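You operate a simulated robot arm through the tools that you are given. There is no shell and no other tool. Be economical: measure what you need, move in short steps, check, and stop when the job is done.

Carry out the task below with a simulated robot arm. There is one attempt and no reset: what you move stays moved.

TASK
Take the white chalk and put it on top of the white pellet box.

The check looks at the end state, three seconds after you hand in, the way a careful person would. Anything else that was tipped, shoved, dropped, spilled or broken makes it a failure.

THE ROBOT
A 6-joint arm with a two-finger parallel gripper, fixed in place. Base frame: the origin is at the foot of the arm, x ahead of it, y to its left, z up; the work surface is at about z = 55. Lengths are in cm, angles in degrees, forces in N, time in s.
With the tool pointing down near the work surface it reaches from about 10 to 62 cm from the base axis. Its first joint turns from -66.0 to 66.0 degrees. Payload 2.9 kg.
The tool frame sits at the grasp point between the pads (the TCP): z along the fingers, y along the line on which they close. The tips reach 3 cm beyond it. Largest opening 11 cm; finger width 2, thickness 1; the body of the gripper, 4.8 by 11.2 cm, starts 5.5 cm behind the TCP.
Orientation is told as [roll, pitch, yaw] about the base's x, y, z axes, in that order, counted from this pose: with the fingers straight down and closing along the base's y, the tool's x points along the base's -x, its y along +y and its z along -z.

THE INTERFACE
- The arm moves only by the tool servo_tool. Its argument "moves" is text: rows parted by semicolons, each of 7 numbers parted by spaces: the shift along the tool's x, y, z in cm, then the turn, a rotation vector about the tool's x, y, z in degrees, then the opening, from 0 (shut) to 1 (fully open). In form: tx ty tz rx ry rz gripper; .... A call has 1 to 12 rows; each row shifts and turns the commanded pose from where the row before left it, along the tool's axes as they then stand. Each row takes 0.2 s and may step no farther than 5 cm and 8.6 degrees from the row before; otherwise, or with a gripper value out of range, the whole call is refused. A pose out of reach is approached as far as the arm can. The call stops where the force on the tool passes 40 N (or 10 N more than at its start, if that is more) or the arm is blocked; 0.2 s more then pass. Each finger travels about 10.8 cm/s and halts on what it meets, pressing with about 29 N; the grip force reading is that of the motor and also rises with nothing between the fingers. The clock runs only during rows and for 0.2 s after the last one: add rows that do not move to give the fingers time. The reply holds the time, the measured pose of the TCP, the force on the tool along the base axes, the opening and the grip force, in the units named above and with some noise.
- Cameras (640 x 400 px; columns grow to the right, rows downward): "scene" is fixed at [5.88, 42.09, 138.39]; the picture's right is [-0.90, -0.44, 0.00], its down [-0.25, 0.52, -0.81] and it looks along [0.36, -0.73, -0.58] (base axes); focal length 318 px, centre (320, 200). "wrist" rides on the gripper at [7.2, 1.7, -10.3] in the tool frame; the picture's right is [-0.23, 0.97, 0.00], its down [-0.76, -0.18, -0.62] and it looks along [-0.61, -0.14, 0.78] (tool axes); focal length 222 px, centre (320, 200). There is no depth. A picture from a camera that has moved, and an enlarged one, comes with that camera's place and axes in the base frame and with its lens.
- grab_frame(camera): a new picture of that camera. The clock stands still meanwhile.
- inspect(camera, box): a new picture of the part [left, top, right, bottom] of that camera's present view, enlarged. The clock stands still meanwhile.
- finish_job(): hands the job in; it is judged then, once.

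Go step by step. Nothing tells you positions but the pictures and the camera data: compare them with the known pose of the tool, close in by small moves and look again before you grip or let go. The budget is 90 turns and 46 pictures, counting those below and the enlarged ones. Unless the task says otherwise, let go and move clear before handing in, and close with one line.

The tools are called after "Call:" as name(argument=value, ...) on one line, values as JSON. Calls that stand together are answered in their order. servo_tool: Moves the arm, as the interface text tells. Its arguments: {"type":"object","properties":{"moves":{"type":"string"}},"required":["moves"]} The other tools are called the same way: grab_frame (camera) takes a picture; inspect (camera, box) takes an enlarged picture of a part of a camera's view; finish_job () hands the job in.

At the start:

```text
clock: 0.0
position: [45.56, -26.78, 92.76]
ee_rot: [0.0, 0.0, 0.0]
contact_force: [-0.4, 0.8, 0.5]
gripper_width: 11.0
gripper_force: 0.1
```

scene: 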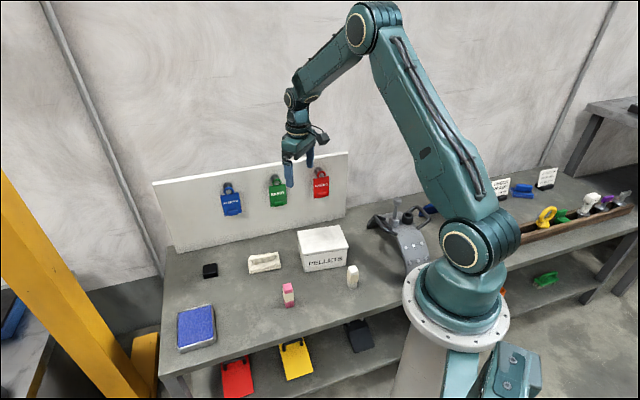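
wrist: 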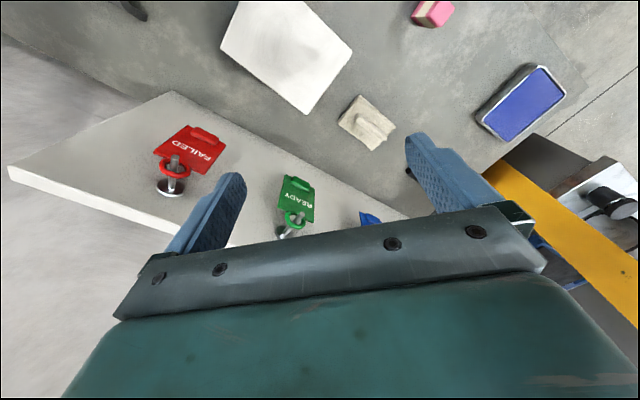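

I see a white upright piece next to the PELLETS box, a pink one, and a beige block. I'll enlarge that area to identify them.

Call:
inspect(camera="scene", box=[240, 210, 400, 310])

Call:
inspect(camera="scene", box=[480, 160, 640, 260])

```text
4.00 times, centred on (320, 260) of scene
camera zoom: at [5.88, 42.09, 138.39], right [-0.9, -0.44, 0.0], down [-0.25, 0.52, -0.81], along [0.36, -0.73, -0.58], focal length 1270 px, centre (320, -40)
```

zoom: 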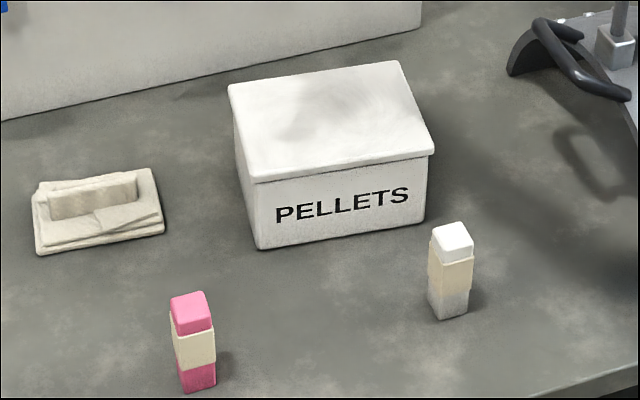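

```text
4.00 times, centred on (560, 210) of scene
camera zoom: at [5.88, 42.09, 138.39], right [-0.9, -0.44, 0.0], down [-0.25, 0.52, -0.81], along [0.36, -0.73, -0.58], focal length 1270 px, centre (-640, 160)
```

zoom: 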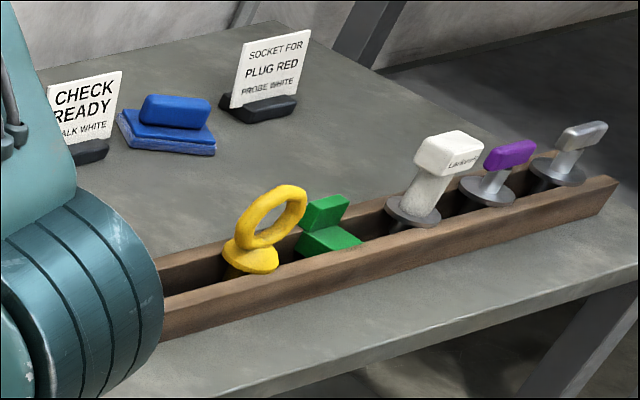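

The white chalk stands upright near (26.5, -23.5), about 9 cm tall. The box lid is around z=64, centred near (41, -31), and both are turned about 40°. I'll move above the chalk and turn so the fingers line up with its faces.

Call:
servo_tool(moves="3.8 0.65 2 0 0 0 1;3.8 0.65 2 0 0 0 1;3.8 0.65 2 0 0 0 1;3.8 0.65 2 0 0 0 1;3.8 0.65 2 0 0 0 1;0 0 0 0 0 8.4 1;0 0 0 0 0 8.4 1;0 0 0 0 0 8.4 1;0 0 0 0 0 8.4 1;0 0 0 0 0 8.4 1;0 0 0 0 0 8 1;0 0 0 0 0 0 1")

Call:
grab_frame(camera="wrist")

Call:
grab_frame(camera="scene")

```text
clock: 2.6
position: [26.64, -23.44, 82.78]
ee_rot: [0.1, 0.0, -50.1]
contact_force: [-0.1, 0.3, 0.4]
gripper_width: 11.01
gripper_force: 0.0
```

```text
41 pictures are left
camera wrist: at [23.27, -16.79, 93.04], right [0.89, 0.45, 0.0], down [0.35, -0.7, 0.62], along [0.28, -0.56, -0.78], focal length 222 px, centre (320, 200)
```

wrist: 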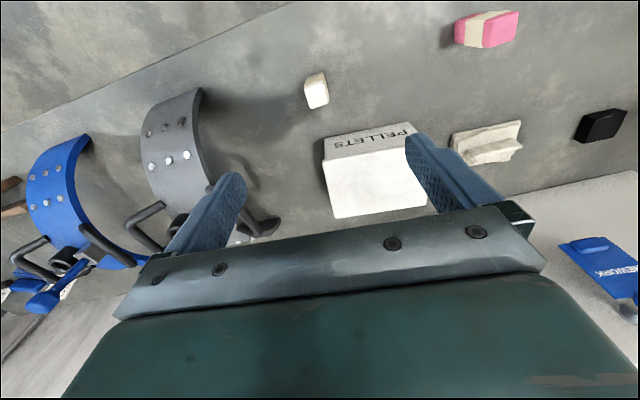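

```text
40 pictures are left
```

scene: 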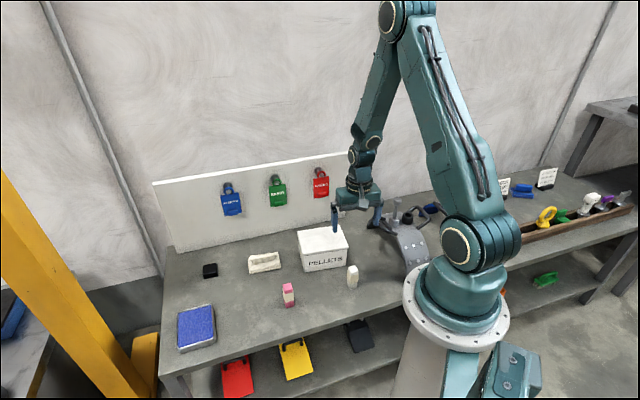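

The chalk is in the wrist view, so I'll enlarge it to measure its position and orientation.

Call:
inspect(camera="wrist", box=[270, 40, 430, 140])

Call:
inspect(camera="wrist", box=[300, 110, 460, 230])

```text
4.00 times, centred on (350, 90) of wrist
camera zoom: at [23.27, -16.79, 93.04], right [0.89, 0.45, 0.0], down [0.35, -0.7, 0.62], along [0.28, -0.56, -0.78], focal length 888 px, centre (200, 640)
```

zoom: 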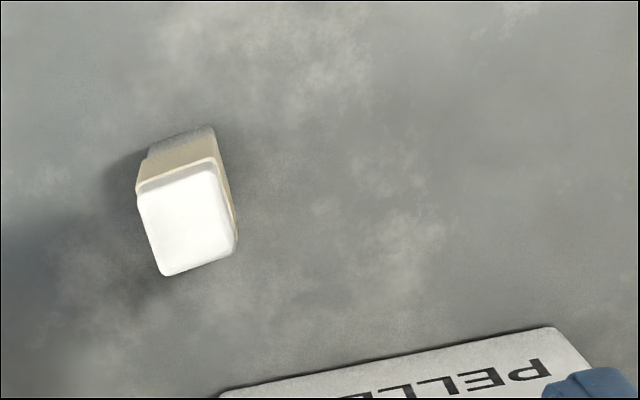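

```text
3.33 times, centred on (380, 170) of wrist
camera zoom: at [23.27, -16.79, 93.04], right [0.89, 0.45, 0.0], down [0.35, -0.7, 0.62], along [0.28, -0.56, -0.78], focal length 740 px, centre (120, 300)
```

zoom: 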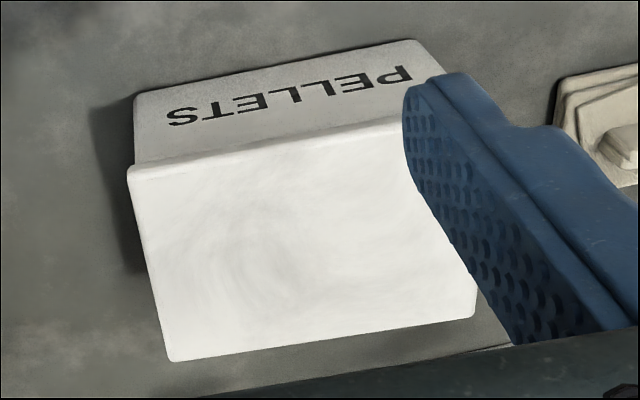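

The chalk centre is about (26.2, -23.3), its top about z=63.5, its faces at about 45°. I'll trim the yaw and position, come down above it and check.

Call:
servo_tool(moves="0 0 0 0 0 -5 1;0.44 -0.25 0 0 0 0 1;0 0 4 0 0 0 1;0 0 4 0 0 0 1;0 0 3.5 0 0 0 1;0 0 0 0 0 0 1")

Call:
grab_frame(camera="wrist")

Call:
inspect(camera="scene", box=[280, 200, 440, 300])

```text
clock: 4.0
position: [26.38, -23.19, 71.1]
ee_rot: [0.0, 0.1, -45.0]
contact_force: [-0.1, 0.2, -0.4]
gripper_width: 11.0
gripper_force: 0.1
```

```text
37 pictures are left
camera wrist: at [22.41, -16.93, 81.43], right [0.85, 0.53, 0.0], down [0.41, -0.66, 0.62], along [0.33, -0.53, -0.78], focal length 222 px, centre (320, 200)
```

wrist: 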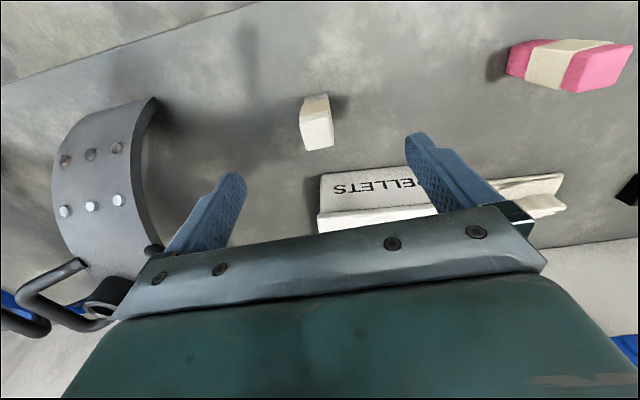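

```text
4.00 times, centred on (360, 250) of scene
camera zoom: at [5.88, 42.09, 138.39], right [-0.9, -0.44, 0.0], down [-0.25, 0.52, -0.81], along [0.36, -0.73, -0.58], focal length 1270 px, centre (160, 0)
```

zoom: 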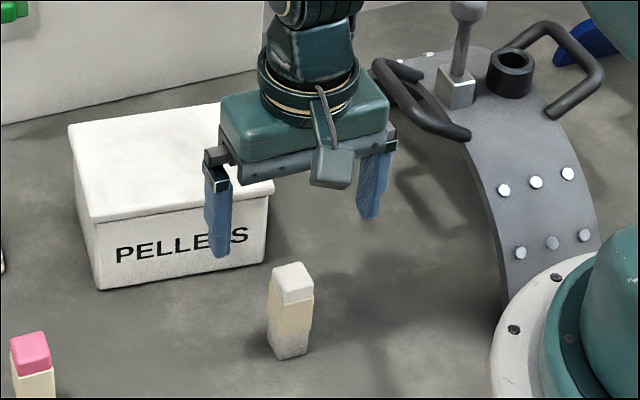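

Alignment looks close. One enlarged wrist view will confirm it before going down.

Call:
inspect(camera="wrist", box=[280, 70, 376, 170])

```text
4.00 times, centred on (328, 120) of wrist
camera zoom: at [22.41, -16.93, 81.43], right [0.85, 0.53, 0.0], down [0.41, -0.66, 0.62], along [0.33, -0.53, -0.78], focal length 888 px, centre (288, 520)
```

zoom: 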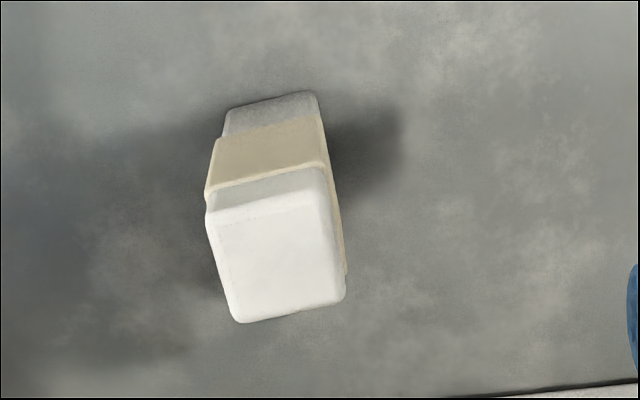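

Centre confirmed at (26.1, -23.25), faces at 45°. I'll descend to about z=61 and close.

Call:
servo_tool(moves="0.15 -0.23 2 0 0 0 1;0 0 3 0 0 0 1;0 0 3 0 0 0 1;0 0 2.1 0 0 0 1;0 0 0 0 0 0 1;0 0 0 0 0 0 0.6;0 0 0 0 0 0 0.3;0 0 0 0 0 0 0;0 0 0 0 0 0 0;0 0 0 0 0 0 0")

Call:
inspect(camera="scene", box=[280, 200, 440, 300])

```text
clock: 6.2
position: [25.9, -23.45, 61.09]
ee_rot: [0.0, 0.0, -45.0]
contact_force: [0.0, -0.6, 0.5]
gripper_width: 2.54
gripper_force: 29.0
```

```text
4.00 times, centred on (360, 250) of scene
camera zoom: at [5.88, 42.09, 138.39], right [-0.9, -0.44, 0.0], down [-0.25, 0.52, -0.81], along [0.36, -0.73, -0.58], focal length 1270 px, centre (160, 0)
```

zoom: 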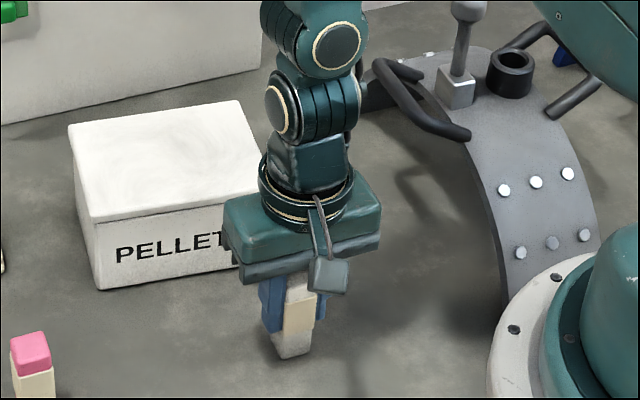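

The chalk is gripped at 2.5 cm. Next I'll lift it straight up.

Call:
servo_tool(moves="0 0 -1 0 0 0 0;0 0 -3 0 0 0 0;0 0 -4 0 0 0 0;0 0 -4 0 0 0 0;0 0 -3 0 0 0 0;0 0 0 0 0 0 0")

Call:
grab_frame(camera="wrist")

Call:
inspect(camera="scene", box=[280, 180, 440, 280])

```text
clock: 7.6
position: [25.86, -23.39, 76.33]
ee_rot: [0.1, 0.0, -45.0]
contact_force: [0.0, 0.4, -0.7]
gripper_width: 2.54
gripper_force: 29.4
```

```text
33 pictures are left
camera wrist: at [21.86, -17.13, 86.55], right [0.85, 0.53, 0.0], down [0.41, -0.66, 0.62], along [0.33, -0.53, -0.78], focal length 222 px, centre (320, 200)
```

wrist: 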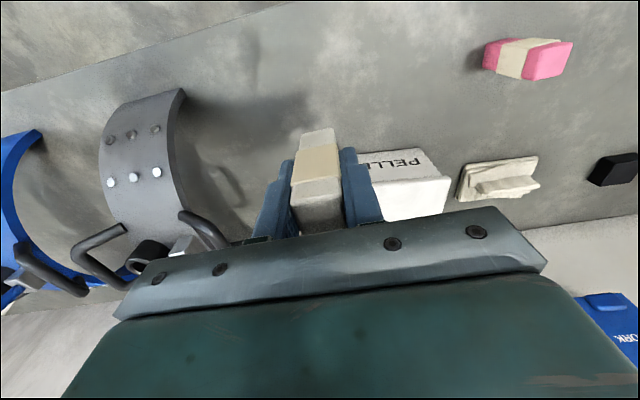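

```text
4.00 times, centred on (360, 230) of scene
camera zoom: at [5.88, 42.09, 138.39], right [-0.9, -0.44, 0.0], down [-0.25, 0.52, -0.81], along [0.36, -0.73, -0.58], focal length 1270 px, centre (160, 80)
```

zoom: 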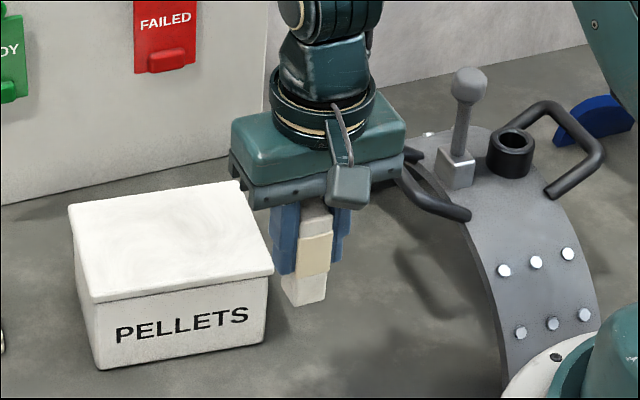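

The chalk hangs upright with its bottom near z=70, above the lid. I'll carry it over the lid's centre at about (40.8, -30.8).

Call:
servo_tool(moves="-2 0.66 -0.5 0 0 0 0;-2.2 0.74 -0.5 0 0 0 0;-2.5 0.84 0 0 0 0 0;-2.5 0.84 0 0 0 0 0;-2.5 0.84 0 0 0 0 0;-2.3 0.8 0 0 0 0 0;-1.8 0.6 0 0 0 0 0;0 0 0 0 0 0 0;0 0 0 0 0 0 0")

Call:
grab_frame(camera="wrist")

Call:
inspect(camera="scene", box=[250, 180, 410, 280])

```text
clock: 9.6
position: [40.79, -30.8, 77.22]
ee_rot: [0.0, 0.0, -45.0]
contact_force: [-0.4, -0.1, -0.8]
gripper_width: 2.55
gripper_force: 29.2
```

```text
31 pictures are left
camera wrist: at [36.84, -24.49, 87.53], right [0.85, 0.53, 0.0], down [0.41, -0.66, 0.62], along [0.33, -0.53, -0.78], focal length 222 px, centre (320, 200)
```

wrist: 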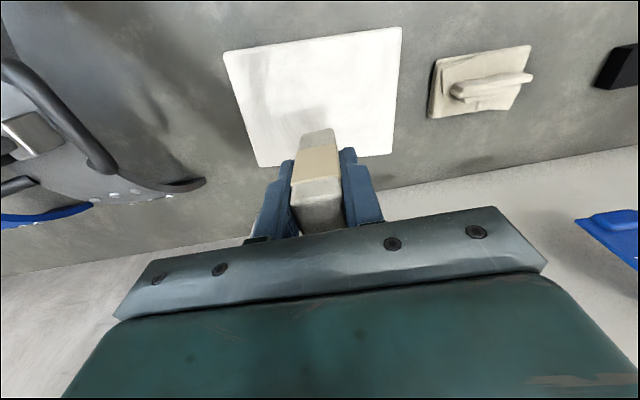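

```text
4.00 times, centred on (330, 230) of scene
camera zoom: at [5.88, 42.09, 138.39], right [-0.9, -0.44, 0.0], down [-0.25, 0.52, -0.81], along [0.36, -0.73, -0.58], focal length 1270 px, centre (280, 80)
```

zoom: 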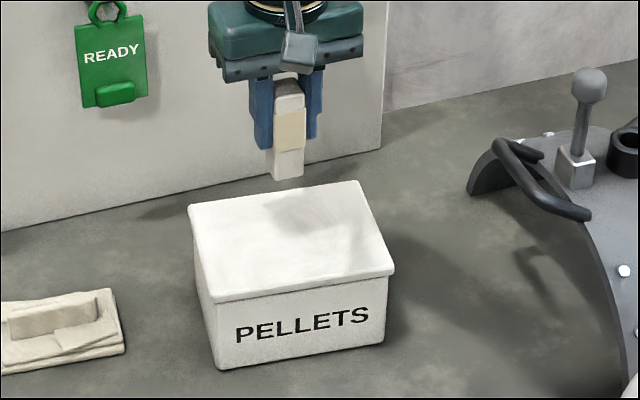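

It's over the lid centre with about 7 cm to go. I'll come down 5.5 cm and look.

Call:
servo_tool(moves="0 0 2 0 0 0 0;0 0 2 0 0 0 0;0 0 1.2 0 0 0 0;0 0 0.3 0 0 0 0;0 0 0 0 0 0 0")

Call:
inspect(camera="scene", box=[250, 180, 410, 280])

Call:
inspect(camera="wrist", box=[220, 20, 460, 180])

```text
clock: 10.8
position: [40.73, -30.97, 71.67]
ee_rot: [0.0, 0.1, -45.0]
contact_force: [-0.2, -0.6, -0.3]
gripper_width: 2.55
gripper_force: 29.0
```

```text
4.00 times, centred on (330, 230) of scene
camera zoom: at [5.88, 42.09, 138.39], right [-0.9, -0.44, 0.0], down [-0.25, 0.52, -0.81], along [0.36, -0.73, -0.58], focal length 1270 px, centre (280, 80)
```

zoom: 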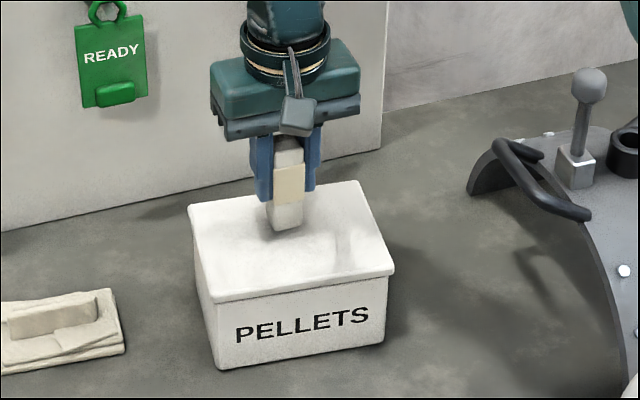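

```text
2.50 times, centred on (340, 100) of wrist
camera zoom: at [36.91, -24.56, 81.92], right [0.85, 0.53, 0.0], down [0.41, -0.66, 0.62], along [0.33, -0.53, -0.78], focal length 555 px, centre (270, 450)
```

zoom: 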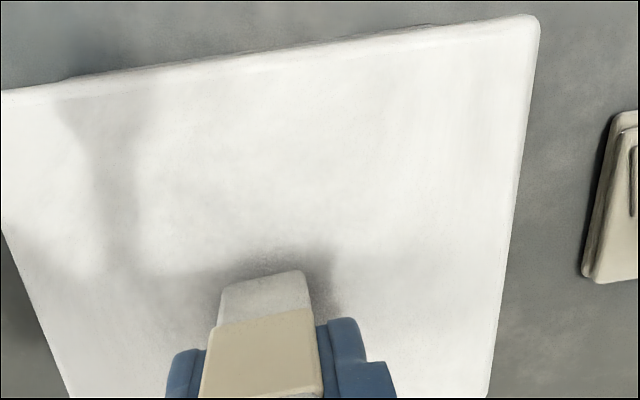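

About 1.5 cm remains, so I'll descend in small steps and watch the contact force.

Call:
servo_tool(moves="0 0 0.3 0 0 0 0;0 0 0.3 0 0 0 0;0 0 0.2 0 0 0 0;0 0 0 0 0 0 0")

Call:
servo_tool(moves="0 0 0.2 0 0 0 0;0 0 0.1 0 0 0 0;0 0 0 0 0 0 0")

Call:
inspect(camera="scene", box=[290, 200, 354, 240])

```text
clock: 11.8
position: [40.91, -30.71, 70.77]
ee_rot: [0.1, 0.0, -45.0]
contact_force: [-0.1, 0.7, 4.4]
gripper_width: 2.57
gripper_force: 28.7
```

```text
clock: 12.6
position: [40.71, -30.87, 70.77]
ee_rot: [0.0, -0.1, -45.0]
contact_force: [-0.8, 1.3, 19.6]
gripper_width: 2.58
gripper_force: 28.6
```

```text
10.00 times, centred on (322, 220) of scene
camera zoom: at [5.85, 42.11, 138.39], right [-0.9, -0.44, 0.0], down [-0.25, 0.52, -0.81], along [0.36, -0.73, -0.58], focal length 3175 px, centre (300, 0)
```

zoom: 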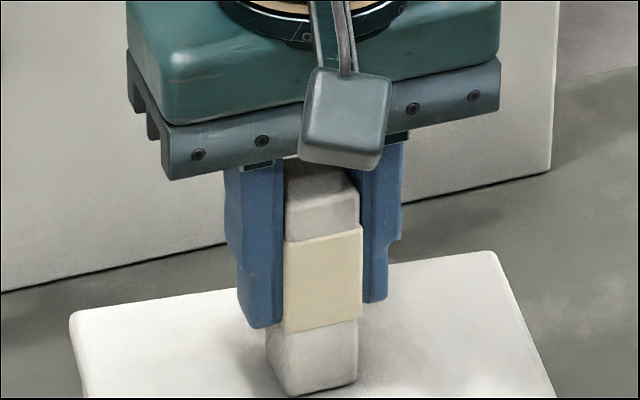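

The chalk is resting on the lid with about 20 N of push. I'll ease off and then open gently.

Call:
servo_tool(moves="0 0 -0.15 0 0 0 0;0 0 -0.1 0 0 0 0;0 0 0 0 0 0 0")

```text
clock: 13.4
position: [40.5, -30.91, 70.83]
ee_rot: [0.1, 0.1, -45.1]
contact_force: [-0.8, 0.9, 0.5]
gripper_width: 2.57
gripper_force: 29.5
```

The force has dropped to nearly zero, with the chalk at most a hair above the lid. I'll open slowly now.

Call:
servo_tool(moves="0 0 0.04 0 0 0 0;0 0 0 0 0 0 0.22;0 0 0 0 0 0 0.25;0 0 0 0 0 0 0.3;0 0 0 0 0 0 0.4;0 0 0 0 0 0 0.5;0 0 0 0 0 0 0.5")

Call:
inspect(camera="scene", box=[290, 190, 370, 240])

```text
clock: 15.0
position: [40.74, -30.71, 70.81]
ee_rot: [-0.1, 0.0, -45.2]
contact_force: [-0.7, -0.6, -0.4]
gripper_width: 5.51
gripper_force: 0.1
```

```text
8.00 times, centred on (330, 215) of scene
camera zoom: at [5.88, 42.09, 138.39], right [-0.9, -0.44, 0.0], down [-0.25, 0.52, -0.81], along [0.36, -0.73, -0.58], focal length 2540 px, centre (240, 80)
```

zoom: 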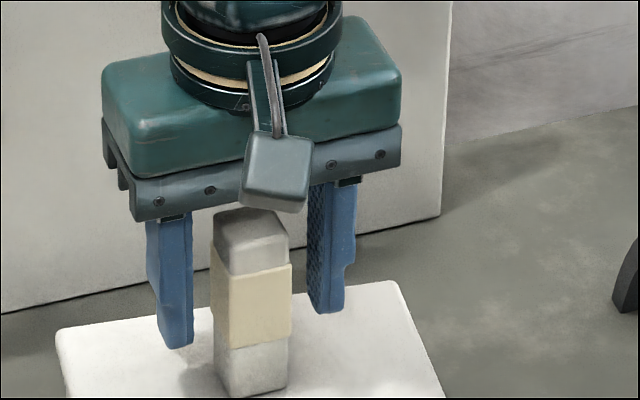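

The chalk stands free between the open fingers. I'll rise straight up, clear of it.

Call:
servo_tool(moves="0 0 -1 0 0 0 0.6;0 0 -2 0 0 0 0.6;0 0 -4 0 0 0 0.6;0 0 -4 0 0 0 0.6;0 0 -4 0 0 0 0.6;0 0 0 0 0 0 0.6")

Call:
grab_frame(camera="scene")

Call:
inspect(camera="scene", box=[250, 190, 410, 290])

```text
clock: 16.4
position: [40.65, -30.63, 85.82]
ee_rot: [0.0, -0.1, -45.1]
contact_force: [0.3, 0.4, -0.2]
gripper_width: 6.59
gripper_force: 0.0
```

```text
25 pictures are left
```

scene: 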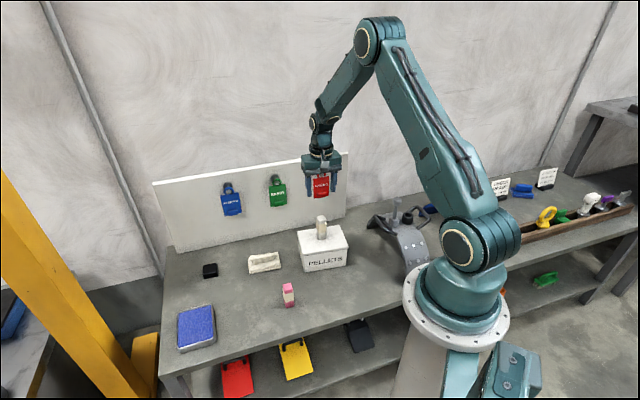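

```text
4.00 times, centred on (330, 240) of scene
camera zoom: at [5.87, 42.09, 138.39], right [-0.9, -0.44, 0.0], down [-0.25, 0.52, -0.81], along [0.36, -0.73, -0.58], focal length 1270 px, centre (280, 40)
```

zoom: 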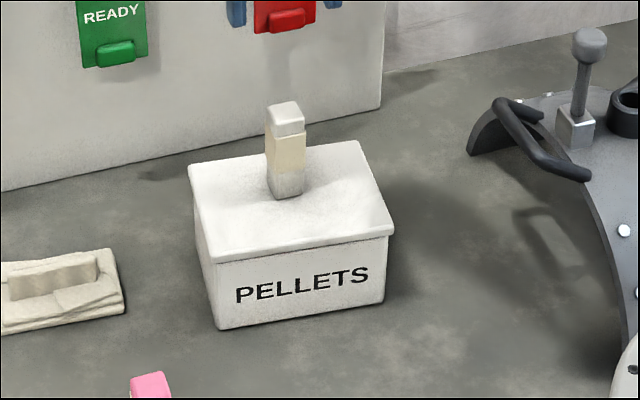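

The chalk stands steady on the lid, nothing else has moved, and the arm is clear, so I'm handing in.

Call:
finish_job()

```text
The job is handed in.
```

The white chalk is standing upright on the white pellet box's lid, the gripper is clear, and nothing else was disturbed.
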